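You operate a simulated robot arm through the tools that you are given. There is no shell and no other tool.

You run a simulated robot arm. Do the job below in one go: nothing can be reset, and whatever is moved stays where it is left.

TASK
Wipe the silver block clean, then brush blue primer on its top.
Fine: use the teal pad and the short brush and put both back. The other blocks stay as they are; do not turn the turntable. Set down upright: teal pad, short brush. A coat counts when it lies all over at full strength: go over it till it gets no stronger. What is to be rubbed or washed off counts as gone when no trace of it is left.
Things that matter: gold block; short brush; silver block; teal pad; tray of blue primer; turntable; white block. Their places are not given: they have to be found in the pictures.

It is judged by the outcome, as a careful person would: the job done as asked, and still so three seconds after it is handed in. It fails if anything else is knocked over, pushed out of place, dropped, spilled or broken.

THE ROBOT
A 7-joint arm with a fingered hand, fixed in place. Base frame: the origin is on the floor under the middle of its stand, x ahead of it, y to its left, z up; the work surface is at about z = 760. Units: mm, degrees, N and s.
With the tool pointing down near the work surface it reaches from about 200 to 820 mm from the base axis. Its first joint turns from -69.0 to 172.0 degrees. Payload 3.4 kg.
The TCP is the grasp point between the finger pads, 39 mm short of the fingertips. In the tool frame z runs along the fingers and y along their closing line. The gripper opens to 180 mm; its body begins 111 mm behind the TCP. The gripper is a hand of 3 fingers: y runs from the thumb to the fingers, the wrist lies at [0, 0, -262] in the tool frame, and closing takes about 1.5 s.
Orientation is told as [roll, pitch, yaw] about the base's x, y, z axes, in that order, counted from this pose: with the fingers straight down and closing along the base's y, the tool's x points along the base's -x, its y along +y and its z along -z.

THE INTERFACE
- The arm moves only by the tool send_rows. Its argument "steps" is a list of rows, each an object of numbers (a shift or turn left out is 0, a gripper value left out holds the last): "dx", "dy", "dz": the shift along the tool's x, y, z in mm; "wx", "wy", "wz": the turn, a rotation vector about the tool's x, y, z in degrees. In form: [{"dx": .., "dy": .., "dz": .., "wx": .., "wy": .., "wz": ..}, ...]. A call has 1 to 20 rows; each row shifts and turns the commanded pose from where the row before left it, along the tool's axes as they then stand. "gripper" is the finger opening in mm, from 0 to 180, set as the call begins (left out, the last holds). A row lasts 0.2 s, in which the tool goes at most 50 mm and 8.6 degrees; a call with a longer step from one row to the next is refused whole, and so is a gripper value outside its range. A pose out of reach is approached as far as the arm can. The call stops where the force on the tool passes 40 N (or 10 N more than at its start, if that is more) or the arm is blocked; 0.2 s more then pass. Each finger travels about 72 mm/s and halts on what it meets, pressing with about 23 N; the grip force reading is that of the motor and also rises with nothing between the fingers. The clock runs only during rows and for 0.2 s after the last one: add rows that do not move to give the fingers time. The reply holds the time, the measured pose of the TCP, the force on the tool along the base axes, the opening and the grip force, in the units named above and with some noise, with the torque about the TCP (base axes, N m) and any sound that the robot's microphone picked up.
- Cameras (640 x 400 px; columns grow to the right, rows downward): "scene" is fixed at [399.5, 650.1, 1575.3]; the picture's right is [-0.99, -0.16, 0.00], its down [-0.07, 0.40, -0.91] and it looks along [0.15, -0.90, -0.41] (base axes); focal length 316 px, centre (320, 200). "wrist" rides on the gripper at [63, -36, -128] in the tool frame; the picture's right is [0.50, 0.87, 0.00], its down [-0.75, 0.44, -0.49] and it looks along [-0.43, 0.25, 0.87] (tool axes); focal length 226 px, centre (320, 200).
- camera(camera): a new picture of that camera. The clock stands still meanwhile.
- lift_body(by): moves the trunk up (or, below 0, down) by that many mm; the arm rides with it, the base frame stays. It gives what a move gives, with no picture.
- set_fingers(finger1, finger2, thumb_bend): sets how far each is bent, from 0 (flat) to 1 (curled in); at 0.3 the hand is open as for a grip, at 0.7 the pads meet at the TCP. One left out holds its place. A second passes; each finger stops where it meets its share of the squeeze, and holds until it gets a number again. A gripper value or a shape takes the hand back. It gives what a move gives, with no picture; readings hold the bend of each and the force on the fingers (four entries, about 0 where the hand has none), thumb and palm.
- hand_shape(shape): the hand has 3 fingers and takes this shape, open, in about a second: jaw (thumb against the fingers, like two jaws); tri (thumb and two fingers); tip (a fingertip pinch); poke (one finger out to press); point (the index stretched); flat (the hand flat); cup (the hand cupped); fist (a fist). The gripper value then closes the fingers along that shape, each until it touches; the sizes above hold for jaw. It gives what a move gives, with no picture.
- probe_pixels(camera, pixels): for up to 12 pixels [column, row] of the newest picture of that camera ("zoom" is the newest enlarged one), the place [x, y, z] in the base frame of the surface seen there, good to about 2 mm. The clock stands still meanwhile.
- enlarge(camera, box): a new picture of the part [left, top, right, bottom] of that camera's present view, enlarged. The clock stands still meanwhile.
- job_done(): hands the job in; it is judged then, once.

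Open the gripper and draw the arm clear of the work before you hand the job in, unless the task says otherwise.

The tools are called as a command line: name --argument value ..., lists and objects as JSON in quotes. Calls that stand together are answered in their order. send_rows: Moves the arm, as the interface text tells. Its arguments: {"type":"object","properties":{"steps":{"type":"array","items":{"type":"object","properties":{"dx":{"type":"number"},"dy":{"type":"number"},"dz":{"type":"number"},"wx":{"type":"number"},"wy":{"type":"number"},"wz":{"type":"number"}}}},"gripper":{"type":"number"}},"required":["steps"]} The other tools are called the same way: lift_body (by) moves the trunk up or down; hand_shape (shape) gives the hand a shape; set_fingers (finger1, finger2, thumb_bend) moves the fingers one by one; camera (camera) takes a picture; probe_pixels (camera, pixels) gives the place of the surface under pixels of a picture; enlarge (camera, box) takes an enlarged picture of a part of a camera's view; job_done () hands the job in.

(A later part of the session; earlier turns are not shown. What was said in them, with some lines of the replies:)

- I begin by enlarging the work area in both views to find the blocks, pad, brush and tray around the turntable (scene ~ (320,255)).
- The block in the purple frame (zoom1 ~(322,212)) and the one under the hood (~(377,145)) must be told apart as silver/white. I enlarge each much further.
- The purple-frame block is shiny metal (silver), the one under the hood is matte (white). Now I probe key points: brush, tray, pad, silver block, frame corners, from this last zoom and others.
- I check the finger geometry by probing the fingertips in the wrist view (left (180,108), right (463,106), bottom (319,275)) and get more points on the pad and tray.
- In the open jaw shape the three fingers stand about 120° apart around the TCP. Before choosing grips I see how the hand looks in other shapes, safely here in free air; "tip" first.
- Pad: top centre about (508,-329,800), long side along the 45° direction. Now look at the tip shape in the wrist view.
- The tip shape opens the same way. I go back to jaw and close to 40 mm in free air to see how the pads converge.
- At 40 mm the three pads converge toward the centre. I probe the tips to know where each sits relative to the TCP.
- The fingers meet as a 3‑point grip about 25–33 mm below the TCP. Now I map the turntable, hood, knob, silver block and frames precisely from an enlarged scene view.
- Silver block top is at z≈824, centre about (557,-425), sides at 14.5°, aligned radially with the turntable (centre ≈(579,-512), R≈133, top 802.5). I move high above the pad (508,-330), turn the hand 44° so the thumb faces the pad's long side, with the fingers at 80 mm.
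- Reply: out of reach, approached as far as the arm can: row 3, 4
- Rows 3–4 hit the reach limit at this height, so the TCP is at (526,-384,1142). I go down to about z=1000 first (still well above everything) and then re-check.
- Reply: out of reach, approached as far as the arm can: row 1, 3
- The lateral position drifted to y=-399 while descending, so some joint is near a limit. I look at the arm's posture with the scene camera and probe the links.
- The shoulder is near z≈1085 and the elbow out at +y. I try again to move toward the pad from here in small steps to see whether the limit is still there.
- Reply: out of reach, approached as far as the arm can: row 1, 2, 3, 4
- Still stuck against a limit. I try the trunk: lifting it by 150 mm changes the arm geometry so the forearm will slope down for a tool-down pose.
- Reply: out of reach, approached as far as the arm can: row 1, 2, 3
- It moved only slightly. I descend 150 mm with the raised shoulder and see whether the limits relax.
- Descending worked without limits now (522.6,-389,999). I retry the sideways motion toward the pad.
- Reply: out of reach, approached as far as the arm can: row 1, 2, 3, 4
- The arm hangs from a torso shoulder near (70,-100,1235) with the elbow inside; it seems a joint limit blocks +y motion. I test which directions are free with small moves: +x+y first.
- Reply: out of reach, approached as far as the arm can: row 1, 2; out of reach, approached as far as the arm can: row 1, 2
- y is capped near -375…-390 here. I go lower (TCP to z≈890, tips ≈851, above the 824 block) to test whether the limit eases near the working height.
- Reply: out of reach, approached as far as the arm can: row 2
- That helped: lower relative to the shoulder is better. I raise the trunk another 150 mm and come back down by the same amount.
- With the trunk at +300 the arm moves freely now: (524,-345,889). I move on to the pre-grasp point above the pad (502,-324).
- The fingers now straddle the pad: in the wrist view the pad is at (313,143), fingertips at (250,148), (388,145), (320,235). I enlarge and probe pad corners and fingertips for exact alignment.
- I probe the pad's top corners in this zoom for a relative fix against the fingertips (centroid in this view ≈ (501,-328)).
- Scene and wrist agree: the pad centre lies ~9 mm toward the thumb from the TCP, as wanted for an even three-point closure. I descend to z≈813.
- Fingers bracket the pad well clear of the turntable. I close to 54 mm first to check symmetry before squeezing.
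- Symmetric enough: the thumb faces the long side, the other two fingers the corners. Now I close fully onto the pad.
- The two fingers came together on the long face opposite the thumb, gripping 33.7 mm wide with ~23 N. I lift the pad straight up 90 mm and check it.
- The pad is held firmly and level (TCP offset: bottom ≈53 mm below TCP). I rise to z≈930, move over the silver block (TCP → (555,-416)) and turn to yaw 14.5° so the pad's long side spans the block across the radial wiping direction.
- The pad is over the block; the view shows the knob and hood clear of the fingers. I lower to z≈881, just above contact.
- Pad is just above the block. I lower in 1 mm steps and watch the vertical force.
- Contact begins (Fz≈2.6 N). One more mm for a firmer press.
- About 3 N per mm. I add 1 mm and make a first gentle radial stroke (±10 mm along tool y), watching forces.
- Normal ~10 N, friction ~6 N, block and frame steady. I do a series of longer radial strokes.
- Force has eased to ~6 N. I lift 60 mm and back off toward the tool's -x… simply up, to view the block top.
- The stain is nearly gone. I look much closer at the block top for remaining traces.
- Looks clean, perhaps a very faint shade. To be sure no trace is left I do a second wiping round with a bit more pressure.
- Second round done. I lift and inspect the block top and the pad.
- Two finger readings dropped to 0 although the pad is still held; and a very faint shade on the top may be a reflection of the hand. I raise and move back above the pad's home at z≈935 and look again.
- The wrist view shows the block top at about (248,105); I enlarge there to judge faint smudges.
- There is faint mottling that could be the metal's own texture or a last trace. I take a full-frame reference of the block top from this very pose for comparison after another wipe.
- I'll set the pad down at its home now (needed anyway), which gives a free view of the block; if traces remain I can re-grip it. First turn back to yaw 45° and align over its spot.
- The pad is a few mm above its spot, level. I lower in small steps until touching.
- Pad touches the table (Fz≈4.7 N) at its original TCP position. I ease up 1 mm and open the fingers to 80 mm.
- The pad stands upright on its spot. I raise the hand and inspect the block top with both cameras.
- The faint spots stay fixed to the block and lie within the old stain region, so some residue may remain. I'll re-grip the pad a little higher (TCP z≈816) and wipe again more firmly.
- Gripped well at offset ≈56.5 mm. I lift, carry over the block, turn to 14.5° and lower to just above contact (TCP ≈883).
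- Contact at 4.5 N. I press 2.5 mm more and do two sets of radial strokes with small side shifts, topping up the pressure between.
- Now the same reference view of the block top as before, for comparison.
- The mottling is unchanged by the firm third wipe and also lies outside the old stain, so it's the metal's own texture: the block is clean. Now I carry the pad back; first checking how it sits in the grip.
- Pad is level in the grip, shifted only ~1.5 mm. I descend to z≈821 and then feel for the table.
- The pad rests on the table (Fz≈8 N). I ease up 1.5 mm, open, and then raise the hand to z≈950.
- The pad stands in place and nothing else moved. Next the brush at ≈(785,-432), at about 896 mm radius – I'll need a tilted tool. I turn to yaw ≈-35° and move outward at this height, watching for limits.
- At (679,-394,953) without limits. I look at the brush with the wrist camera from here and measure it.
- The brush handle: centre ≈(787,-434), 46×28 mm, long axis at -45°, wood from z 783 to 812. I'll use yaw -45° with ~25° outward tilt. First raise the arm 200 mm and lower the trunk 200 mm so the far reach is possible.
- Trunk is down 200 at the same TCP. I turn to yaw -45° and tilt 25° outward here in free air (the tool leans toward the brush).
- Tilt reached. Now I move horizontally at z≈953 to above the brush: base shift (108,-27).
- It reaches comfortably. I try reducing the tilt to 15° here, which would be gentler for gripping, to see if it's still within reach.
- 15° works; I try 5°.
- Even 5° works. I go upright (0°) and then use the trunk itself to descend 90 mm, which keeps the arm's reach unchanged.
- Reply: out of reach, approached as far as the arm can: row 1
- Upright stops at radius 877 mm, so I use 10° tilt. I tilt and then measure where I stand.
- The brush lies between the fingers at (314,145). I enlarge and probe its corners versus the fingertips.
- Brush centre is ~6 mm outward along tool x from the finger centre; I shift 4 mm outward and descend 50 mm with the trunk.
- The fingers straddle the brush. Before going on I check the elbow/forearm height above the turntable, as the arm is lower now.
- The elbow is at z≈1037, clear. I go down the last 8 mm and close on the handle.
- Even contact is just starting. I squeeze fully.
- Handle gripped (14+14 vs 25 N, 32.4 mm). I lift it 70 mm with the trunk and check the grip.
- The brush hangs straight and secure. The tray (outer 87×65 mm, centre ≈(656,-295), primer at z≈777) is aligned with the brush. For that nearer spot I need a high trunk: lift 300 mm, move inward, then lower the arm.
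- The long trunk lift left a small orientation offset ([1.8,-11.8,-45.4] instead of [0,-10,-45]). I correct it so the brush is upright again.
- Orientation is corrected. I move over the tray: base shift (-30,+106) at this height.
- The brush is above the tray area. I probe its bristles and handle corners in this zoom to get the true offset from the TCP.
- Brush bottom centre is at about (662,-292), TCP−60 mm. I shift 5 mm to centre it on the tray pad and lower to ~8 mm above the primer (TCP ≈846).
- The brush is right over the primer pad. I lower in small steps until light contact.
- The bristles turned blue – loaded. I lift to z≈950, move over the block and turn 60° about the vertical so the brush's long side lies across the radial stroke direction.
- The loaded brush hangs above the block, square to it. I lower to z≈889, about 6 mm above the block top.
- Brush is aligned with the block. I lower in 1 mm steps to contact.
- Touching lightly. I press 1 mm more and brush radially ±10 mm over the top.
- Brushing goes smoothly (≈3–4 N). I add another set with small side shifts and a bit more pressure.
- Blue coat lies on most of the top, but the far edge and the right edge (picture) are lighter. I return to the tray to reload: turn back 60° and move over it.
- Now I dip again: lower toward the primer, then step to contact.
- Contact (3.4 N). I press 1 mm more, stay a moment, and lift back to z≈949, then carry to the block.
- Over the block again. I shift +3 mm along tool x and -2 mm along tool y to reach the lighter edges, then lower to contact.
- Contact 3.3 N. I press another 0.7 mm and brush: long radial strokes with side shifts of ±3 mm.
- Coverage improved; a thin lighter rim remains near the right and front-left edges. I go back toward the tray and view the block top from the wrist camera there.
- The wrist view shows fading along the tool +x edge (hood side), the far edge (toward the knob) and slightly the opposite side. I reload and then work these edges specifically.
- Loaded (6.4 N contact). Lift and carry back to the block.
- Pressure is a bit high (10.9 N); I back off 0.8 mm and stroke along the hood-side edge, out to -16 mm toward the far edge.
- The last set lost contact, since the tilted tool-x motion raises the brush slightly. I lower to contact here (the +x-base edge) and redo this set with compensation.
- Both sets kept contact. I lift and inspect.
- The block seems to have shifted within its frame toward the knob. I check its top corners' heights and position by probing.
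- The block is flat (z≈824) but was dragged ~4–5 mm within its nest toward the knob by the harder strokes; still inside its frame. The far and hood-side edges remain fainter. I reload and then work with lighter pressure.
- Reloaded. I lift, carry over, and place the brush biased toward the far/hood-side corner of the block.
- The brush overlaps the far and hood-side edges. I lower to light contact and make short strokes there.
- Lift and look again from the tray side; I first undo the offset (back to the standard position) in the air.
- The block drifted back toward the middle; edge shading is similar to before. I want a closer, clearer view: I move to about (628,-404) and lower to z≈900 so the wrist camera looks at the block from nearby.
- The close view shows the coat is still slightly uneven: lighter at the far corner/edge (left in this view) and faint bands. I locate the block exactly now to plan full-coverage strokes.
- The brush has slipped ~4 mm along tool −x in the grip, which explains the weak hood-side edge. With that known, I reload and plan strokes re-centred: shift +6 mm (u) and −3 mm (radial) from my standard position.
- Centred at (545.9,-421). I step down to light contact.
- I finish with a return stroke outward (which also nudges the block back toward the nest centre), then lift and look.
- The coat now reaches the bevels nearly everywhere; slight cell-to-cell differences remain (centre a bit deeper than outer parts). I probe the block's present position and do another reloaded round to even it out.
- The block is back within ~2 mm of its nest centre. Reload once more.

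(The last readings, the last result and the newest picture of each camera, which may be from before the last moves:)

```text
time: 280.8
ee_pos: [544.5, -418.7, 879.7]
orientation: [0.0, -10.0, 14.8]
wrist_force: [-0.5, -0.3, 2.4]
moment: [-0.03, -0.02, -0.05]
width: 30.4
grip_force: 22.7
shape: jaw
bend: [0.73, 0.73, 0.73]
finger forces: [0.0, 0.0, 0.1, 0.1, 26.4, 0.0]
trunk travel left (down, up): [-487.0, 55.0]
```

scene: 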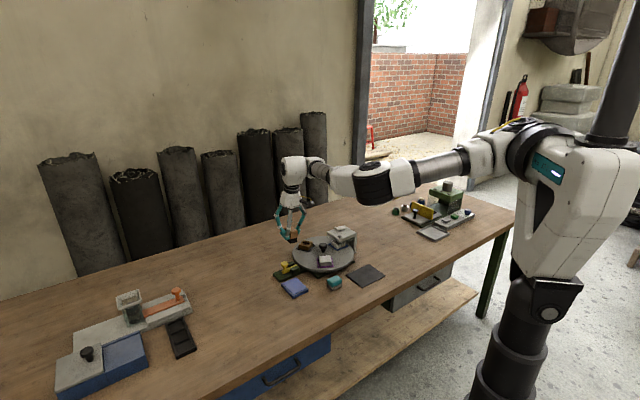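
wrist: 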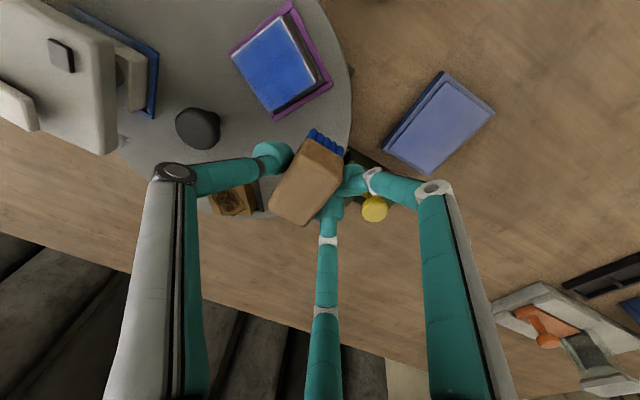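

Contact 2.4 N. I brush systematically: centre column first with extra strokes at the far and near margins, then the two side columns.

send_rows --steps '[{"dx": 0.1, "dz": 0.5}, {"dy": -6}, {"dy": -6}, {"dy": -6}, {"dy": 6}, {"dy": 6}, {"dy": -6}, {"dy": -6}, {"dy": 6}, {"dy": 6}, {"dy": 6}, {"dy": 6}, {"dy": 6}, {"dy": 6}, {"dy": -6}, {"dy": -6}, {"dy": 6}, {"dy": 6}, {}]'

send_rows --steps '[{"dx": 2.7, "dz": -0.48}, {"dx": 2.7, "dz": -0.48}, {"dy": -6}, {"dy": -6}, {"dy": -6}, {"dy": -6}, {"dy": -6}, {"dy": -6}, {"dy": 6}, {"dy": 6}, {"dy": -6}, {"dy": -6}, {"dy": 6}, {"dy": 6}, {"dy": 6}, {"dy": 6}, {"dy": 6}, {"dy": 6}, {}]'

send_rows --steps '[{"dx": -2.7, "dz": 0.48}, {"dx": -2.7, "dz": 0.48}, {"dx": -2.7, "dz": 0.48}, {"dx": -2.7, "dz": 0.48}, {"dy": -6}, {"dy": -6}, {"dy": -6}, {"dy": -6}, {"dy": -6}, {"dy": -6}, {"dy": 6}, {"dy": 6}, {"dy": -6}, {"dy": -6}, {"dy": 6}, {"dy": 6}, {"dy": 6}, {}]'

```text
time: 284.8
ee_pos: [541.3, -401.1, 879.7]
orientation: [-0.2, -9.9, 14.6]
wrist_force: [0.7, -2.9, 3.7]
moment: [-0.25, -0.06, -0.05]
width: 30.7
grip_force: 22.8
shape: jaw
bend: [0.73, 0.73, 0.73]
finger forces: [0.1, 0.0, 0.0, 0.0, 28.0, 0.0]
trunk travel left (down, up): [-487.0, 55.0]
```

```text
time: 288.8
ee_pos: [536.4, -403.0, 879.3]
orientation: [0.0, -10.0, 14.7]
wrist_force: [0.8, -1.9, 3.8]
moment: [-0.18, -0.06, 0.01]
width: 30.3
grip_force: 23.0
shape: jaw
bend: [0.73, 0.73, 0.73]
finger forces: [0.0, 0.0, 0.1, 0.1, 27.4, 0.1]
trunk travel left (down, up): [-487.0, 55.0]
```

```text
time: 292.6
ee_pos: [549.3, -417.7, 880.3]
orientation: [0.0, -9.9, 14.6]
wrist_force: [0.2, -3.0, 3.2]
moment: [-0.2, -0.04, -0.05]
width: 30.4
grip_force: 23.7
shape: jaw
bend: [0.73, 0.73, 0.73]
finger forces: [0.1, 0.1, 0.1, 0.0, 27.8, 0.0]
trunk travel left (down, up): [-487.0, 55.0]
```

send_rows --steps '[{"dy": 6}, {"dy": 6}, {"dy": 6}, {"dy": -6}, {"dy": -6}, {"dy": 6}, {"dy": 6}, {"dy": -6}, {"dy": -6}, {"dy": -6}, {"dx": -1.74, "dz": -9.85}, {"dx": -4.35, "dz": -24.6}, {"dx": -5.6, "dz": -31.5}, {"dx": 1.2}, {}]'

send_rows --steps '[{"wx": 1.3, "wz": 7.39}, {"wx": 1.3, "wz": 7.39}, {"wx": 1.3, "wz": 7.39}, {"wx": 1.3, "wz": 7.39}, {"wx": 1.3, "wz": 7.39}, {"wx": 1.3, "wz": 7.39}, {"wx": 1.3, "wz": 7.39}, {"wx": 1.3, "wz": 7.39}, {"dx": 2.8, "dy": 33.7, "dz": -0.5}, {"dx": 2.8, "dy": 33.7, "dz": -0.5}, {"dx": 2.8, "dy": 33.7, "dz": -0.5}, {"dx": 2.8, "dy": 33.7, "dz": -0.5}, {"dx": 2.8, "dy": 33.7, "dz": -0.5}, {"dx": -19.5, "dy": -34.9, "dz": 3.4}, {"dx": -19.5, "dy": -34.9, "dz": 3.4}, {"dx": -19.5, "dy": -34.9, "dz": 3.4}, {"dx": 3.9, "dz": 22.2}, {"dx": 3.9, "dz": 22.2}, {}]'

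enlarge --camera "wrist" --box '[240, 25, 310, 90]'

enlarge --camera "wrist" --box '[250, 50, 320, 115]'

enlarge --camera "scene" --box '[308, 244, 346, 272]'

```text
time: 295.8
ee_pos: [549.8, -417.0, 947.0]
orientation: [0.0, -10.0, 14.6]
wrist_force: [-0.5, 0.5, -0.6]
moment: [-0.01, -0.02, 0.01]
width: 30.6
grip_force: 22.9
shape: jaw
bend: [0.73, 0.73, 0.73]
finger forces: [0.0, 0.0, 0.1, 0.0, 26.3, 0.1]
trunk travel left (down, up): [-487.0, 55.0]
```

```text
time: 299.8
ee_pos: [626.7, -404.8, 900.9]
orientation: [0.0, -10.0, -45.5]
wrist_force: [0.3, 0.4, 0.3]
moment: [0.01, 0.01, 0.0]
width: 30.5
grip_force: 22.9
shape: jaw
bend: [0.73, 0.73, 0.73]
finger forces: [0.1, 0.0, 0.0, 0.0, 26.1, 0.0]
trunk travel left (down, up): [-487.0, 55.0]
```

```text
6.15 times, centred on (275, 58) of wrist
```

zoom: 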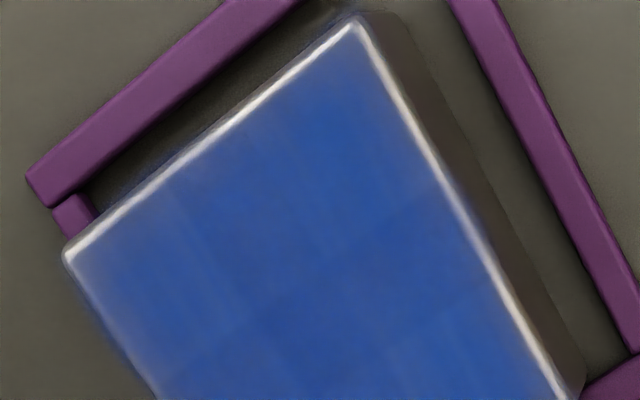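

```text
6.15 times, centred on (285, 82) of wrist
```

zoom: 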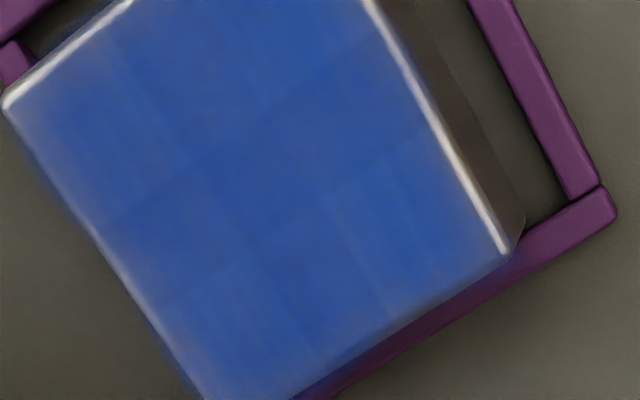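

```text
14.29 times, centred on (327, 258) of scene
```

zoom: 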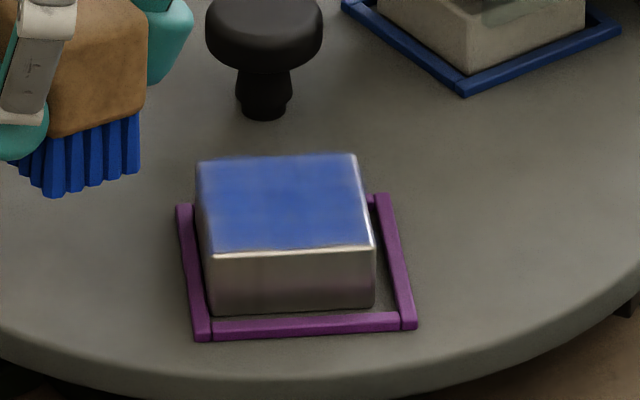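

The pattern and depth look the same as in the previous round, so the main coat is at full strength. Only the far edge zone (lower-left in this view) looks hazy; I'll reload and treat exactly that edge once more. First the block's current position.

probe_pixels --camera "zoom" --pixels '[[204, 168], [352, 160], [368, 240], [213, 249], [285, 200]]'

send_rows --steps '[{"dx": -3.9, "dz": -22.2}, {"dx": -3.9, "dz": -22.2}, {"dx": 19.5, "dy": 34.9, "dz": -3.4}, {"dx": 19.5, "dy": 34.9, "dz": -3.4}, {"dx": 19.5, "dy": 34.9, "dz": -3.4}, {}, {"dx": 4.65, "dz": 26.35}, {"dx": 4.65, "dz": 26.35}, {"dx": 4.65, "dz": 26.35}, {"dx": 4.65, "dz": 26.35}, {"dx": 0.35, "dz": 1.97}, {"dx": 0.35, "dz": 1.97}, {"dx": 0.17, "dz": 0.98}, {"dx": 0.17, "dz": 0.98}, {}]'

send_rows --steps '[{"dx": 0.17, "dz": 0.98}, {}]'

```text
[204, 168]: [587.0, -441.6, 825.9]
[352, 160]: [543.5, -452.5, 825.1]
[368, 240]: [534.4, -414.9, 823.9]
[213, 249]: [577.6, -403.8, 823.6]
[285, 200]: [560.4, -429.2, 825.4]
```

```text
time: 303.0
ee_pos: [659.2, -286.7, 833.1]
orientation: [-0.1, -10.0, -45.4]
wrist_force: [-0.3, -0.2, 1.7]
moment: [-0.05, 0.04, -0.05]
width: 30.4
grip_force: 23.3
shape: jaw
bend: [0.73, 0.73, 0.73]
finger forces: [0.0, 0.1, 0.1, 0.1, 26.4, 0.0]
trunk travel left (down, up): [-487.0, 55.0]
```

```text
time: 303.6
ee_pos: [659.0, -288.4, 832.1]
orientation: [0.0, -10.0, -45.4]
wrist_force: [-1.3, 0.3, 4.8]
moment: [-0.11, 0.09, 0.01]
width: 30.4
grip_force: 22.9
shape: jaw
bend: [0.73, 0.73, 0.73]
finger forces: [0.0, 0.0, 0.1, 0.0, 26.6, 0.0]
trunk travel left (down, up): [-487.0, 55.0]
```

Block centre now (560.6,-428.2), i.e. against the far side of its nest. I carry the loaded brush over and set it 14 mm beyond centre at the far edge.

send_rows --steps '[{}, {}, {"dx": -1.74, "dz": -9.85}, {"dx": -4.35, "dz": -24.6}, {"dx": -6.1, "dz": -34.5}, {"dx": -7.8, "dz": -44}, {}]'

send_rows --steps '[{"dx": -2.8, "dy": -33.7, "dz": 0.5}, {"dx": -2.8, "dy": -33.7, "dz": 0.5}, {"dx": -2.8, "dy": -33.7, "dz": 0.5}, {"dx": -2.8, "dy": -33.7, "dz": 0.5}, {"dx": -2.8, "dy": -33.7, "dz": 0.5}, {"wx": -1.3, "wz": -7.39}, {"wx": -1.3, "wz": -7.39}, {"wx": -1.3, "wz": -7.39}, {"wx": -1.3, "wz": -7.39}, {"wx": -1.3, "wz": -7.39}, {"wx": -1.3, "wz": -7.39}, {"wx": -1.3, "wz": -7.39}, {"wx": -1.3, "wz": -7.39}, {}, {}]'

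send_rows --steps '[{"dx": -0.3, "dy": -10}, {"dy": -10}, {"dx": 3.7, "dz": 20.7}, {"dx": 3.7, "dz": 20.7}, {"dx": 3.5, "dz": 19.7}, {"dx": 0.35, "dz": 1.97}, {}]'

enlarge --camera "scene" --box '[308, 232, 352, 268]'

```text
time: 305.2
ee_pos: [658.3, -288.4, 946.6]
orientation: [0.0, -9.9, -45.4]
wrist_force: [-0.6, -0.4, -1.1]
moment: [-0.02, 0.02, 0.0]
width: 30.2
grip_force: 23.2
shape: jaw
bend: [0.73, 0.73, 0.73]
finger forces: [0.0, 0.0, 0.1, 0.1, 26.0, 0.0]
trunk travel left (down, up): [-487.0, 55.0]
```

```text
time: 308.4
ee_pos: [550.1, -417.0, 945.6]
orientation: [-0.1, -10.0, 14.7]
wrist_force: [0.2, 0.7, -1.0]
moment: [0.04, 0.03, -0.05]
width: 30.2
grip_force: 23.2
shape: jaw
bend: [0.73, 0.73, 0.73]
finger forces: [0.0, 0.0, 0.0, 0.0, 26.0, 0.0]
trunk travel left (down, up): [-487.0, 55.0]
```

```text
time: 310.0
ee_pos: [554.0, -436.2, 882.9]
orientation: [0.1, -9.9, 14.6]
wrist_force: [-0.3, -0.3, -0.4]
moment: [0.0, 0.0, 0.0]
width: 30.2
grip_force: 23.1
shape: jaw
bend: [0.73, 0.73, 0.73]
finger forces: [0.0, 0.1, 0.1, 0.1, 25.9, 0.0]
trunk travel left (down, up): [-487.0, 55.0]
```

```text
11.11 times, centred on (330, 250) of scene
```

zoom: 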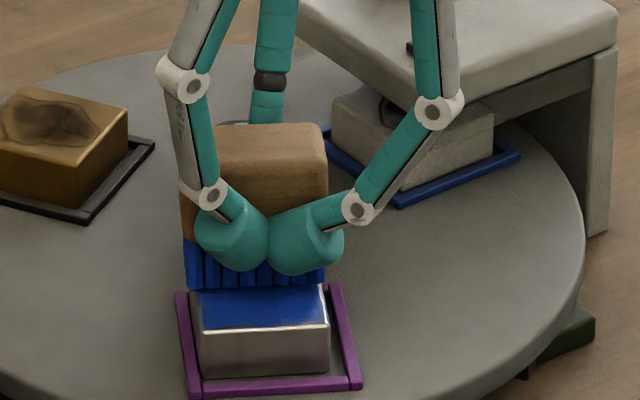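

Good placement over the far half. Lower to contact and brush there with short strokes and side shifts.

send_rows --steps '[{"dx": 0.35, "dz": 1.97}, {"dx": 0.17, "dz": 0.98}, {}]'

send_rows --steps '[{"dx": 0.1, "dz": 0.6}, {}]'

```text
time: 310.8
ee_pos: [554.7, -436.4, 878.3]
orientation: [0.0, -10.0, 14.7]
wrist_force: [-0.1, 0.0, 0.0]
moment: [-0.02, -0.01, -0.05]
width: 30.1
grip_force: 23.0
shape: jaw
bend: [0.73, 0.73, 0.73]
finger forces: [0.0, 0.1, 0.1, 0.0, 26.1, 0.1]
trunk travel left (down, up): [-487.0, 55.0]
```

```text
time: 311.4
ee_pos: [553.7, -435.9, 879.0]
orientation: [-0.1, -10.1, 14.7]
wrist_force: [-0.2, 0.1, 2.0]
moment: [-0.05, -0.02, -0.03]
width: 30.3
grip_force: 23.1
shape: jaw
bend: [0.73, 0.73, 0.73]
finger forces: [0.1, 0.0, 0.0, 0.0, 26.3, 0.0]
trunk travel left (down, up): [-487.0, 55.0]
```

send_rows --steps '[{"dx": 0.1, "dz": 0.5}, {"dy": -5}, {"dy": 5}, {"dy": 5}, {"dy": -5}, {"dy": -5}, {"dy": 5}, {"dx": 2.95, "dz": -0.52}, {"dx": 2.95, "dz": -0.52}, {"dy": -5}, {"dy": 5}, {"dy": 5}, {"dy": -5}, {"dy": -5}, {"dy": 5}, {"dy": 5}, {"dy": -5}, {}]'

send_rows --steps '[{"dx": -2.95, "dz": 0.52}, {"dx": -2.95, "dz": 0.52}, {"dx": -2.95, "dz": 0.52}, {"dx": -2.95, "dz": 0.52}, {"dy": -5}, {"dy": 5}, {"dy": 5}, {"dy": -5}, {"dy": -5}, {"dy": 5}, {"dy": 5}, {"dy": -5}, {"dx": 2.95, "dz": -0.52}, {"dx": 2.95, "dz": -0.52}, {}]'

```text
time: 315.2
ee_pos: [548.3, -437.0, 878.6]
orientation: [0.0, -9.9, 14.6]
wrist_force: [-0.2, -1.3, 7.4]
moment: [-0.08, -0.09, 0.02]
width: 30.7
grip_force: 23.5
shape: jaw
bend: [0.73, 0.73, 0.73]
finger forces: [0.0, 0.0, 0.0, 0.0, 27.0, 0.0]
trunk travel left (down, up): [-487.0, 55.0]
```

```text
time: 318.4
ee_pos: [554.8, -436.2, 878.9]
orientation: [0.1, -10.0, 14.8]
wrist_force: [2.9, 0.9, 7.1]
moment: [-0.06, -0.15, 0.08]
width: 30.7
grip_force: 23.5
shape: jaw
bend: [0.73, 0.73, 0.73]
finger forces: [0.0, 0.0, 0.0, 0.1, 26.7, 0.1]
trunk travel left (down, up): [-487.0, 55.0]
```

Lift (undo the offset in the air), then view again.

send_rows --steps '[{"dx": -1.74, "dz": -9.85}, {"dx": -4.35, "dz": -24.6}, {"dx": -5.6, "dz": -31.5}, {"dx": 0.3, "dy": 10}, {"dy": 10}, {}]'

send_rows --steps '[{"wx": 1.3, "wz": 7.39}, {"wx": 1.3, "wz": 7.39}, {"wx": 1.3, "wz": 7.39}, {"wx": 1.3, "wz": 7.39}, {"wx": 1.3, "wz": 7.39}, {"wx": 1.3, "wz": 7.39}, {"wx": 1.3, "wz": 7.39}, {"wx": 1.3, "wz": 7.39}, {"dx": 2.8, "dy": 33.7, "dz": -0.5}, {"dx": 2.8, "dy": 33.7, "dz": -0.5}, {"dx": 2.8, "dy": 33.7, "dz": -0.5}, {"dx": 2.8, "dy": 33.7, "dz": -0.5}, {"dx": 2.8, "dy": 33.7, "dz": -0.5}, {"dx": -19.5, "dy": -34.9, "dz": 3.4}, {"dx": -19.5, "dy": -34.9, "dz": 3.4}, {"dx": -19.5, "dy": -34.9, "dz": 3.4}, {"dx": 3.9, "dz": 22.2}, {"dx": 3.9, "dz": 22.2}, {}]'

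enlarge --camera "wrist" --box '[240, 25, 310, 90]'

enlarge --camera "wrist" --box '[240, 50, 310, 115]'

enlarge --camera "scene" --box '[308, 244, 346, 272]'

```text
time: 319.8
ee_pos: [548.3, -416.6, 944.8]
orientation: [0.1, -9.9, 14.6]
wrist_force: [-0.7, 1.1, -2.0]
moment: [-0.01, -0.01, 0.03]
width: 30.7
grip_force: 23.0
shape: jaw
bend: [0.73, 0.73, 0.73]
finger forces: [0.1, 0.1, 0.1, 0.0, 26.7, 0.1]
trunk travel left (down, up): [-487.0, 55.0]
```

```text
time: 323.8
ee_pos: [625.1, -404.5, 899.9]
orientation: [0.0, -9.9, -45.4]
wrist_force: [0.7, 0.8, -1.1]
moment: [0.02, 0.0, -0.03]
width: 30.5
grip_force: 23.3
shape: jaw
bend: [0.73, 0.73, 0.73]
finger forces: [0.0, 0.0, 0.1, 0.0, 26.5, 0.0]
trunk travel left (down, up): [-487.0, 55.0]
```

```text
6.15 times, centred on (275, 58) of wrist
```

zoom: 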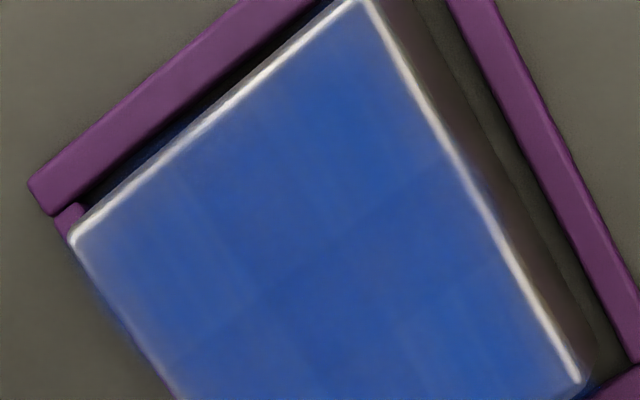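

```text
6.15 times, centred on (275, 82) of wrist
```

zoom: 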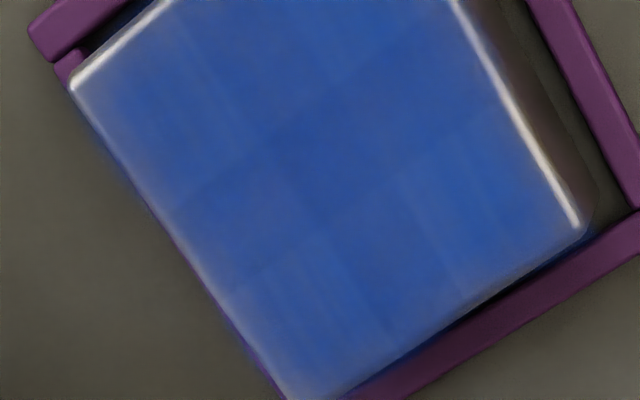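

```text
14.29 times, centred on (327, 258) of scene
```

zoom: 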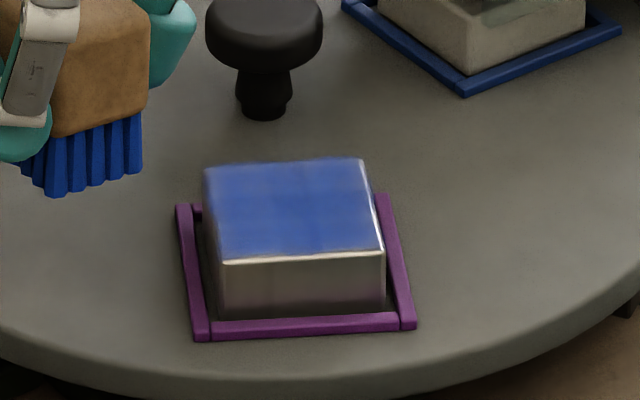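

The view is unchanged after extra work on that edge, so the haze is just the bevel/reflection and the coat is at full strength. Let me check where the block sits in its nest now.

probe_pixels --camera "zoom" --pixels '[[213, 174], [358, 165], [378, 247], [225, 257], [290, 205], [222, 308], [382, 300], [183, 210], [379, 198], [410, 324], [200, 335]]'

```text
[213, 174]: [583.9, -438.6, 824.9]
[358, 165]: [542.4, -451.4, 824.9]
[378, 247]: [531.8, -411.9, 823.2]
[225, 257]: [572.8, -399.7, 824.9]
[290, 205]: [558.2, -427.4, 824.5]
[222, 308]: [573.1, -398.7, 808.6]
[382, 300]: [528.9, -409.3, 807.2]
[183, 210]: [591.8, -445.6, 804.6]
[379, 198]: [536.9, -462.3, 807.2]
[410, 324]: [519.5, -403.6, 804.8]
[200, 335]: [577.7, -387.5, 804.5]
```

The block sits centred (557.7,-425.4), essentially where it started, and the frame/turntable haven't moved. Painting is done. Before returning the brush I measure its present offset in the hand.

probe_pixels --camera "zoom" --pixels '[[57, 194], [138, 172], [20, 162], [148, 98], [52, 134], [60, 185], [130, 168], [145, 30]]'

camera --camera "wrist"

```text
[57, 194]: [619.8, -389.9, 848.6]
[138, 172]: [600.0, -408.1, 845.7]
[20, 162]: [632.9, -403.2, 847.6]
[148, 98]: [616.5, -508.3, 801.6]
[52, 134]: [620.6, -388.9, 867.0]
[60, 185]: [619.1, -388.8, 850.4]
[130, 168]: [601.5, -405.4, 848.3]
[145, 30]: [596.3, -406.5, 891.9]
```

```text
taken
```

wrist: 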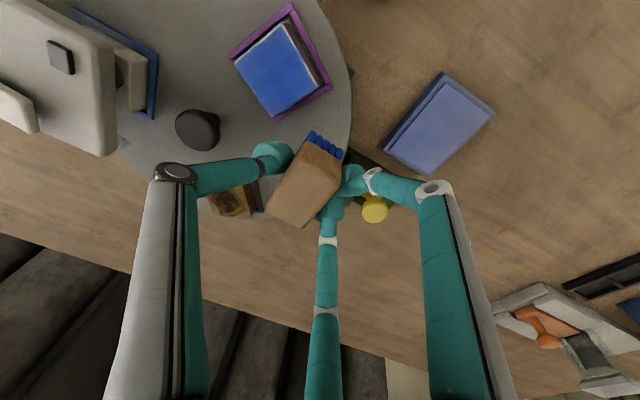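

enlarge --camera "scene" --box '[292, 232, 322, 262]'

```text
13.33 times, centred on (307, 247) of scene
```

zoom: 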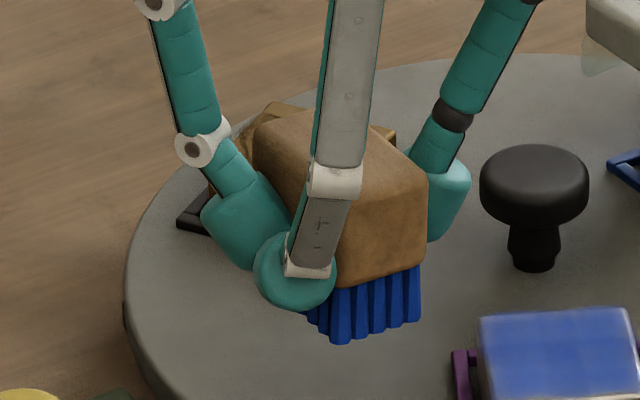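

probe_pixels --camera "zoom" --pixels '[[340, 340], [418, 318], [312, 325], [423, 180], [422, 265], [345, 285], [275, 108], [258, 128], [385, 140], [300, 112], [400, 155], [360, 190]]'

```text
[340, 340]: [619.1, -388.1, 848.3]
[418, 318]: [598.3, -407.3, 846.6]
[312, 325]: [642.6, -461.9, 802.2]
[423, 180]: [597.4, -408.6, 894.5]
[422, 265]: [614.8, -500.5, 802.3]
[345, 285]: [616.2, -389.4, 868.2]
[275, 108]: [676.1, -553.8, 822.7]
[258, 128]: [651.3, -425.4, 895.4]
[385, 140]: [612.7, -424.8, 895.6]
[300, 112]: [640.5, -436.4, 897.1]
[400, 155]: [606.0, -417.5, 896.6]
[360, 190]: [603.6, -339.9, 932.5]
```

The brush is level in the hand; its home corresponds to TCP ≈(787.3,-423.6) and table contact near z≈816. I rise to z≈1187 and go outward above its home.

send_rows --steps '[{"dx": -7.1, "dz": -40.4}, {"dx": -7.1, "dz": -40.4}, {"dx": -7.1, "dz": -40.4}, {"dx": -7.1, "dz": -40.4}, {"dx": -7.1, "dz": -40.4}, {"dx": -7.1, "dz": -40.4}, {"dx": -7.1, "dz": -40.4}, {}]'

send_rows --steps '[{"dx": -25.1, "dy": 20, "dz": 4.4}, {"dx": -25.1, "dy": 20, "dz": 4.4}, {"dx": -25.1, "dy": 20, "dz": 4.4}, {"dx": -25.1, "dy": 20, "dz": 4.4}, {"dx": -25.1, "dy": 20, "dz": 4.4}, {}, {}]'

```text
time: 325.6
ee_pos: [626.4, -404.0, 1185.0]
orientation: [-0.1, -10.0, -45.4]
wrist_force: [-0.8, 0.2, -0.3]
moment: [0.03, 0.02, 0.0]
width: 30.3
grip_force: 22.5
shape: jaw
bend: [0.73, 0.73, 0.73]
finger forces: [0.0, 0.0, 0.1, 0.1, 26.5, 0.0]
trunk travel left (down, up): [-487.0, 55.0]
```

```text
time: 327.2
ee_pos: [784.9, -419.9, 1186.4]
orientation: [0.0, -9.9, -45.4]
wrist_force: [0.2, -0.8, -0.5]
moment: [-0.02, 0.02, 0.01]
width: 30.2
grip_force: 23.0
shape: jaw
bend: [0.73, 0.73, 0.73]
finger forces: [0.0, 0.0, 0.0, 0.0, 26.5, 0.0]
out of reach, approached as far as the arm can: row 5
trunk travel left (down, up): [-487.0, 55.0]
```

Almost there ((785,-420) at the reach limit). I lower the trunk in steps of 100 mm, checking the pose each time.

lift_body --by -100

lift_body --by -100

```text
time: 328.5
ee_pos: [782.1, -423.5, 1086.0]
orientation: [-0.1, -10.1, -45.5]
wrist_force: [0.2, 0.4, -0.6]
moment: [0.03, -0.01, 0.01]
width: 30.5
grip_force: 22.8
shape: jaw
bend: [0.73, 0.73, 0.73]
finger forces: [0.1, 0.0, 0.0, 0.1, 26.5, 0.0]
trunk travel left (down, up): [-387.0, 155.0]
```

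```text
time: 329.8
ee_pos: [781.2, -423.2, 987.5]
orientation: [0.0, -9.9, -45.4]
wrist_force: [0.5, 0.1, -0.6]
moment: [-0.02, 0.03, -0.04]
width: 30.4
grip_force: 24.2
shape: jaw
bend: [0.73, 0.73, 0.73]
finger forces: [0.1, 0.1, 0.1, 0.1, 26.5, 0.0]
trunk travel left (down, up): [-287.0, 255.0]
```

send_rows --steps '[{"dx": -4.5, "dy": 4, "dz": 0.8, "wz": 0.3}, {}, {}]'

lift_body --by -100

enlarge --camera "scene" --box '[240, 205, 310, 275]'

```text
time: 330.6
ee_pos: [786.5, -424.3, 986.3]
orientation: [0.0, -9.9, -45.7]
wrist_force: [-0.5, 0.0, -0.7]
moment: [0.03, 0.0, -0.01]
width: 30.5
grip_force: 23.0
shape: jaw
bend: [0.73, 0.73, 0.73]
finger forces: [0.0, 0.0, 0.0, 0.0, 26.4, 0.0]
trunk travel left (down, up): [-287.0, 255.0]
```

```text
time: 331.9
ee_pos: [786.6, -422.4, 887.1]
orientation: [0.1, -10.1, -45.7]
wrist_force: [0.9, 0.3, 0.5]
moment: [0.01, 0.02, 0.0]
width: 30.4
grip_force: 23.0
shape: jaw
bend: [0.73, 0.73, 0.73]
finger forces: [0.1, 0.1, 0.0, 0.0, 26.5, 0.0]
trunk travel left (down, up): [-187.0, 355.0]
```

```text
5.71 times, centred on (275, 240) of scene
```

zoom: 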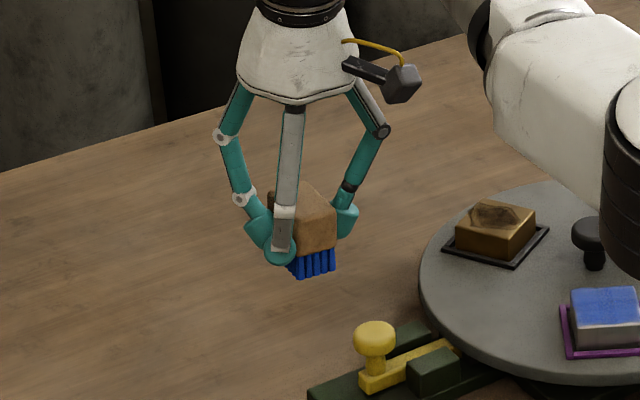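

At (786.6,-422.4,887), reach OK. I lower 62 mm more with the trunk, then feel for the table in small arm steps.

lift_body --by -62

enlarge --camera "scene" --box '[250, 235, 300, 280]'

```text
time: 333.0
ee_pos: [785.9, -423.5, 826.0]
orientation: [0.1, -10.2, -45.7]
wrist_force: [-0.9, 0.3, -1.1]
moment: [0.0, 0.01, -0.01]
width: 30.4
grip_force: 22.7
shape: jaw
bend: [0.73, 0.73, 0.73]
finger forces: [0.0, 0.0, 0.0, 0.1, 26.5, 0.1]
trunk travel left (down, up): [-125.0, 417.0]
```

```text
8.89 times, centred on (275, 258) of scene
```

zoom: 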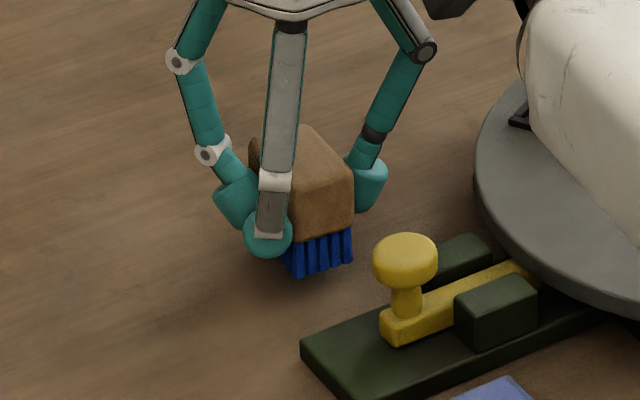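

Comparing with the pick-up picture, the brush should go ~3 mm further in +x. I correct that and lower in small steps.

send_rows --steps '[{"dx": -2, "dy": 2.1, "dz": 0.35}, {"dx": 0.35, "dz": 1.97}, {"dx": 0.35, "dz": 1.97}, {"dx": 0.17, "dz": 0.98}, {"dx": 0.17, "dz": 0.98}, {}]'

send_rows --steps '[{"dx": 0.17, "dz": 0.98}, {"dx": 0.17, "dz": 0.98}, {}]'

send_rows --steps '[{"dx": 0.17, "dz": 0.98}, {}]'

```text
time: 334.4
ee_pos: [788.8, -422.8, 818.2]
orientation: [0.1, -9.9, -45.7]
wrist_force: [-0.3, 0.0, -0.5]
moment: [0.01, 0.02, -0.01]
width: 30.4
grip_force: 22.9
shape: jaw
bend: [0.73, 0.73, 0.73]
finger forces: [0.1, 0.1, 0.1, 0.0, 26.5, 0.1]
trunk travel left (down, up): [-125.0, 417.0]
```

```text
time: 335.2
ee_pos: [789.3, -424.0, 816.1]
orientation: [0.0, -9.9, -45.6]
wrist_force: [-0.6, 1.1, 0.0]
moment: [0.0, -0.01, 0.01]
width: 30.3
grip_force: 23.2
shape: jaw
bend: [0.73, 0.73, 0.73]
finger forces: [0.0, 0.1, 0.1, 0.0, 26.5, 0.1]
trunk travel left (down, up): [-125.0, 417.0]
```

```text
time: 335.8
ee_pos: [788.5, -421.8, 815.5]
orientation: [0.0, -9.9, -45.7]
wrist_force: [-0.4, 0.8, 3.4]
moment: [-0.06, 0.05, -0.03]
width: 30.7
grip_force: 23.0
shape: jaw
bend: [0.73, 0.73, 0.73]
finger forces: [0.1, 0.0, 0.0, 0.0, 26.5, 0.0]
trunk travel left (down, up): [-125.0, 417.0]
```

Touching the table (3.4 N). A touch more so it sits flat, then check before opening.

send_rows --steps '[{"dx": 0.1, "dz": 0.6}, {}]'

enlarge --camera "scene" --box '[250, 235, 300, 280]'

```text
time: 336.4
ee_pos: [789.6, -421.8, 813.9]
orientation: [0.1, -10.0, -45.7]
wrist_force: [0.0, 1.4, 5.5]
moment: [-0.08, 0.05, 0.06]
width: 30.7
grip_force: 22.8
shape: jaw
bend: [0.73, 0.73, 0.73]
finger forces: [0.0, 0.0, 0.1, 0.1, 26.5, 0.0]
trunk travel left (down, up): [-125.0, 417.0]
```

```text
8.89 times, centred on (275, 258) of scene
```

zoom: 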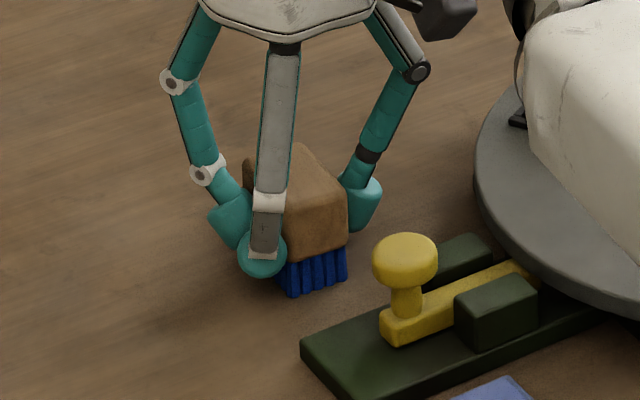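

Position matches the original within ~1–2 mm. I ease 0.5 mm and open the fingers to 75 mm.

send_rows --steps '[{"dx": -0.09, "dz": -0.5}, {}]'

send_rows --steps '[{}, {}, {}, {}, {}]' --gripper 75

enlarge --camera "scene" --box '[250, 235, 300, 280]'

enlarge --camera "wrist" --box '[230, 90, 410, 260]'

```text
time: 337.0
ee_pos: [789.2, -422.7, 814.6]
orientation: [0.1, -10.0, -45.6]
wrist_force: [1.0, -0.5, 5.5]
moment: [-0.05, 0.04, 0.0]
width: 30.7
grip_force: 22.5
shape: jaw
bend: [0.73, 0.73, 0.73]
finger forces: [0.0, 0.0, 0.1, 0.0, 26.2, 0.0]
trunk travel left (down, up): [-125.0, 417.0]
```

```text
time: 338.2
ee_pos: [790.1, -423.0, 814.2]
orientation: [0.1, -9.9, -45.6]
wrist_force: [0.3, 0.0, 0.2]
moment: [-0.05, 0.03, 0.0]
width: 74.3
grip_force: 0.0
shape: jaw
bend: [0.72, 0.72, 0.74]
finger forces: [0.1, 0.0, 0.1, 0.0, 0.0, 0.0]
trunk travel left (down, up): [-125.0, 417.0]
```

```text
8.89 times, centred on (275, 258) of scene
```

zoom: 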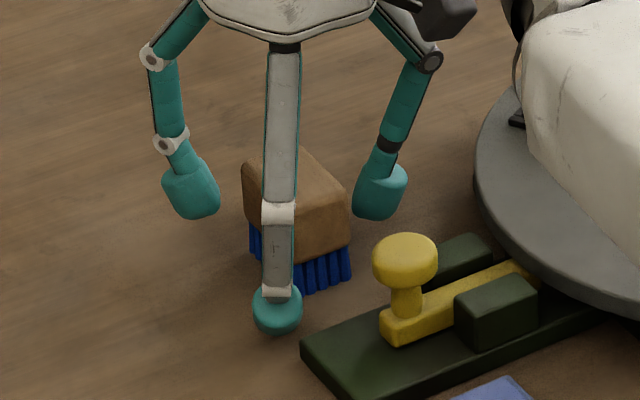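

```text
2.35 times, centred on (320, 175) of wrist
```

zoom: 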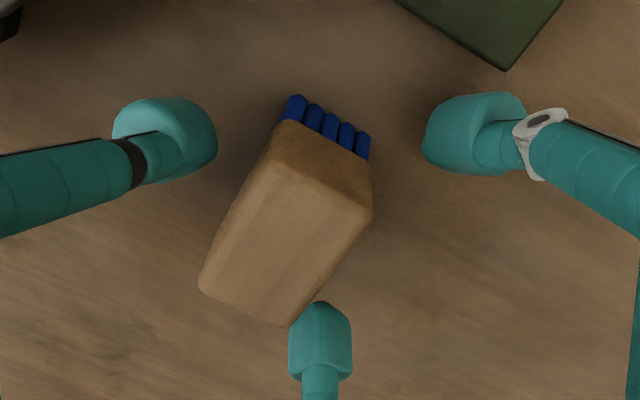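

The brush stands upright at its home. I raise the hand straight up with the trunk.

lift_body --by 60

lift_body --by 100

enlarge --camera "scene" --box '[250, 235, 300, 280]'

```text
time: 339.2
ee_pos: [790.4, -424.2, 872.9]
orientation: [-0.1, -9.7, -45.7]
wrist_force: [-0.6, 0.2, -0.4]
moment: [0.02, 0.01, 0.02]
width: 74.3
grip_force: 0.0
shape: jaw
bend: [0.72, 0.72, 0.74]
finger forces: [0.0, 0.0, 0.1, 0.0, 0.0, 0.1]
trunk travel left (down, up): [-185.0, 357.0]
```

```text
time: 340.5
ee_pos: [790.3, -424.3, 974.5]
orientation: [-0.1, -9.8, -45.7]
wrist_force: [-0.9, 0.2, -0.6]
moment: [0.02, -0.01, 0.0]
width: 74.8
grip_force: 0.0
shape: jaw
bend: [0.72, 0.72, 0.74]
finger forces: [0.0, 0.0, 0.0, 0.1, 0.0, 0.0]
trunk travel left (down, up): [-285.0, 257.0]
```

```text
8.89 times, centred on (275, 258) of scene
```

zoom: 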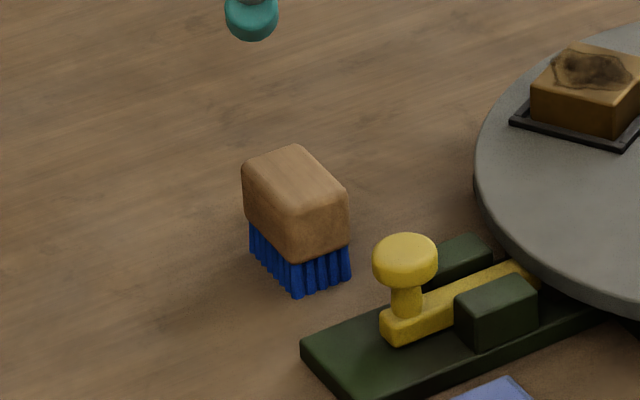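

The brush is back upright in its place. With the hand free I want to check the coat's far edge from the other side: I move inward at this height, un-tilt, and turn so the wrist camera looks from behind the block.

send_rows --steps '[{"dx": 16.4, "dy": -32.9, "dz": -2.9}, {"dx": 16.4, "dy": -32.9, "dz": -2.9}, {"dx": 16.4, "dy": -32.9, "dz": -2.9}, {"dx": 16.4, "dy": -32.9, "dz": -2.9}, {"wy": 5}, {"wy": 4.8}, {}]' --gripper 120

send_rows --steps '[{"dx": 11.1, "dy": -32.4}, {"dx": 11.1, "dy": -32.4}, {"dx": 11.1, "dy": -32.4}, {}]'

```text
time: 342.1
ee_pos: [647.7, -466.6, 974.8]
orientation: [0.0, -0.1, -45.7]
wrist_force: [-0.3, 0.8, -1.6]
moment: [0.02, 0.0, 0.03]
width: 119.5
grip_force: 0.1
shape: jaw
bend: [0.65, 0.65, 0.65]
finger forces: [0.0, 0.1, 0.0, 0.0, 0.0, 0.1]
trunk travel left (down, up): [-285.0, 257.0]
```

```text
time: 343.1
ee_pos: [557.4, -511.9, 975.0]
orientation: [-0.1, -0.2, -45.7]
wrist_force: [0.6, -0.6, -0.2]
moment: [0.02, 0.05, 0.01]
width: 119.5
grip_force: 0.0
shape: jaw
bend: [0.65, 0.65, 0.65]
finger forces: [0.0, 0.1, 0.0, 0.0, 0.0, 0.1]
trunk travel left (down, up): [-285.0, 257.0]
```

Now I turn the hand about the vertical toward yaw +60° for the view from behind.

send_rows --steps '[{"wz": -8.1}, {"wz": -8.1}, {"wz": -8.1}, {"wz": -8.1}, {"wz": -8.1}, {"wz": -8.1}, {"wz": -8.1}, {"wz": -8.1}, {"wz": -8.1}, {"wz": -8.1}, {"wz": -8.1}, {"wz": -8.1}, {"wz": -8.1}, {}, {}]'

camera --camera "wrist"

```text
time: 346.3
ee_pos: [557.0, -510.7, 974.0]
orientation: [-0.2, 0.1, 59.8]
wrist_force: [-0.1, 0.4, 0.1]
moment: [0.02, 0.02, 0.01]
width: 119.6
grip_force: 0.0
shape: jaw
bend: [0.65, 0.65, 0.65]
finger forces: [0.0, 0.1, 0.0, 0.0, 0.0, 0.1]
trunk travel left (down, up): [-285.0, 257.0]
```

```text
taken
```

wrist: 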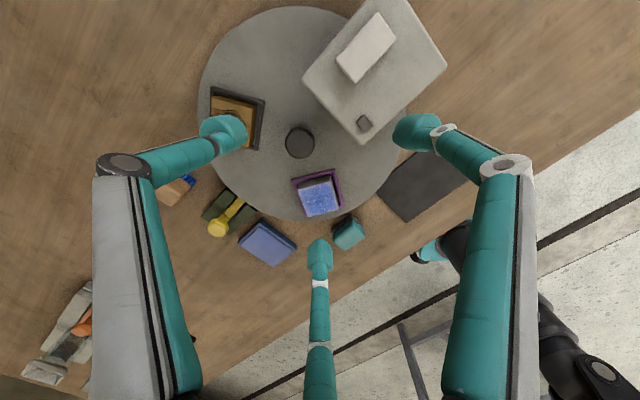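

enlarge --camera "wrist" --box '[285, 160, 355, 225]'

```text
6.15 times, centred on (320, 192) of wrist
```

zoom: 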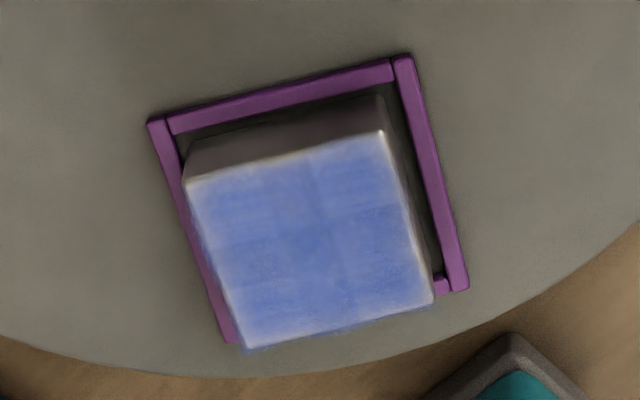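

From behind, the coat shows a greyish patch near the middle of the far edge and lighter rims – this might be reflection. I shift the viewpoint by 50 mm to see whether the patch moves with the camera.

send_rows --steps '[{"dx": 25, "dy": 0}, {"dx": 25, "dy": 0}, {}]'

camera --camera "wrist"

```text
time: 347.1
ee_pos: [530.7, -553.7, 974.9]
orientation: [-0.2, 0.1, 59.5]
wrist_force: [0.1, 0.5, 0.1]
moment: [0.02, -0.03, -0.03]
width: 119.7
grip_force: 0.0
shape: jaw
bend: [0.65, 0.65, 0.65]
finger forces: [0.0, 0.1, 0.1, 0.1, 0.1, 0.0]
trunk travel left (down, up): [-285.0, 257.0]
```

```text
taken
```

wrist: 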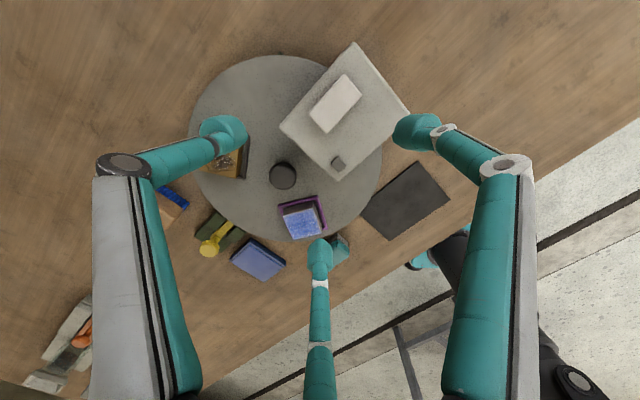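

enlarge --camera "wrist" --box '[270, 185, 340, 250]'

```text
6.15 times, centred on (305, 218) of wrist
```

zoom: 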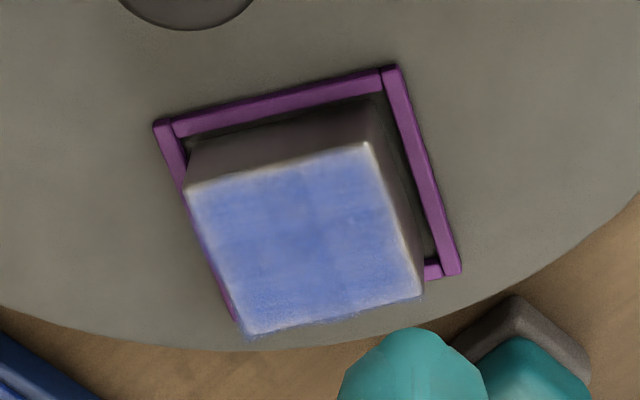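

The greyish cross stays at the block's centre, the most-brushed part, so it's the paint/metal texture under grazing light, not missing coat. I now raise the hand well clear, open it, and make a final check of the whole scene.

send_rows --steps '[{"dz": -35}, {"dz": -35}, {"dz": -35}, {"dz": -35}, {"dz": -30}, {}]' --gripper 180

camera --camera "scene"

enlarge --camera "scene" --box '[250, 210, 400, 304]'

```text
time: 348.5
ee_pos: [528.4, -554.8, 1143.9]
orientation: [-0.1, 0.0, 59.6]
wrist_force: [-0.4, -0.3, 0.5]
moment: [0.0, 0.04, 0.01]
width: 179.9
grip_force: 0.0
shape: jaw
bend: [0.3, 0.3, 0.3]
finger forces: [0.1, 0.0, 0.0, 0.1, 0.1, 0.0]
trunk travel left (down, up): [-285.0, 257.0]
```

```text
taken
```

scene: 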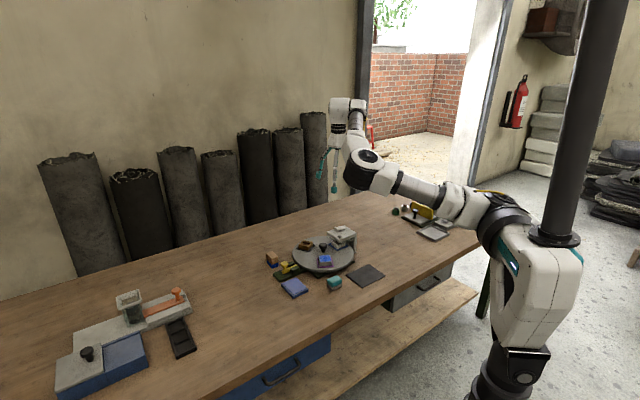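

```text
4.26 times, centred on (325, 257) of scene
```

zoom: 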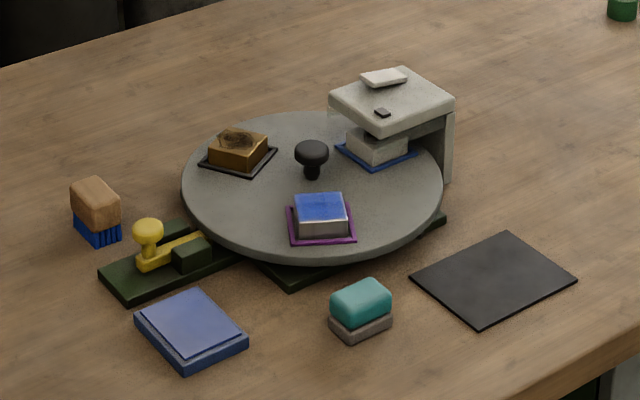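

Everything matches the first picture: brush at (95,212), pad at (360,310), tray, lever, gold and white blocks and turntable unmoved. One last close look at the coated top.

enlarge --camera "scene" --box '[314, 250, 340, 268]'

camera --camera "wrist"

```text
16.00 times, centred on (327, 259) of scene
```

zoom: 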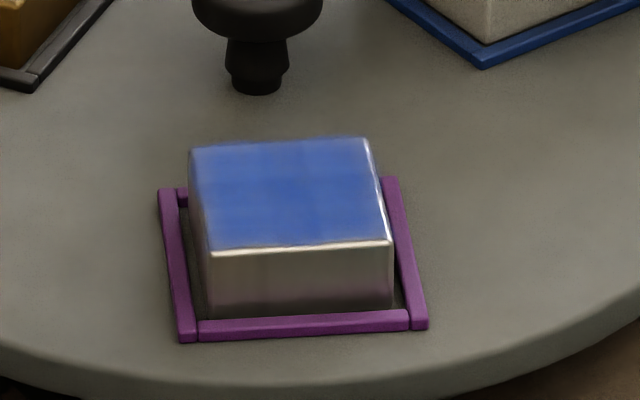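

```text
taken
```

wrist: 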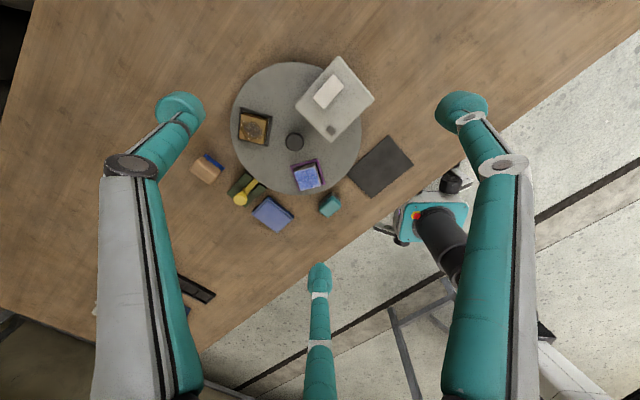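

The silver block's top is coated evenly, both tools stand upright in their places, the gripper is open and the arm is clear. I hand the job in.

job_done

```text
The job is handed in.
```

The job is handed in. The silver block is wiped and its top carries a coat of blue primer. The teal pad and short brush are back in their places, standing upright.

- **Wiping:** Three rounds with the pad. Faint mottling stayed on the metal after the last, firmer round. It did not change and also lay outside the old stain, so I took it as the block's own texture.
- **Coat:** Six brush loads, with extra strokes along the edges. The last two rounds made no visible change, so I judged it at full strength. From behind, at a low angle, the middle of the top and the edges look slightly greyish. I read that as reflection and texture rather than missing paint, but I could not measure it.
- **Silver block:** The strokes slid it a few millimetres inside its purple frame. It ended within about 1 mm of where it started, turned by about 2°.
- **Everything else:** In the last picture the gold and white blocks, tray and turntable look unchanged. The pad and brush are within about 2 mm of their starting spots. The gripper is open and the arm is raised clear.
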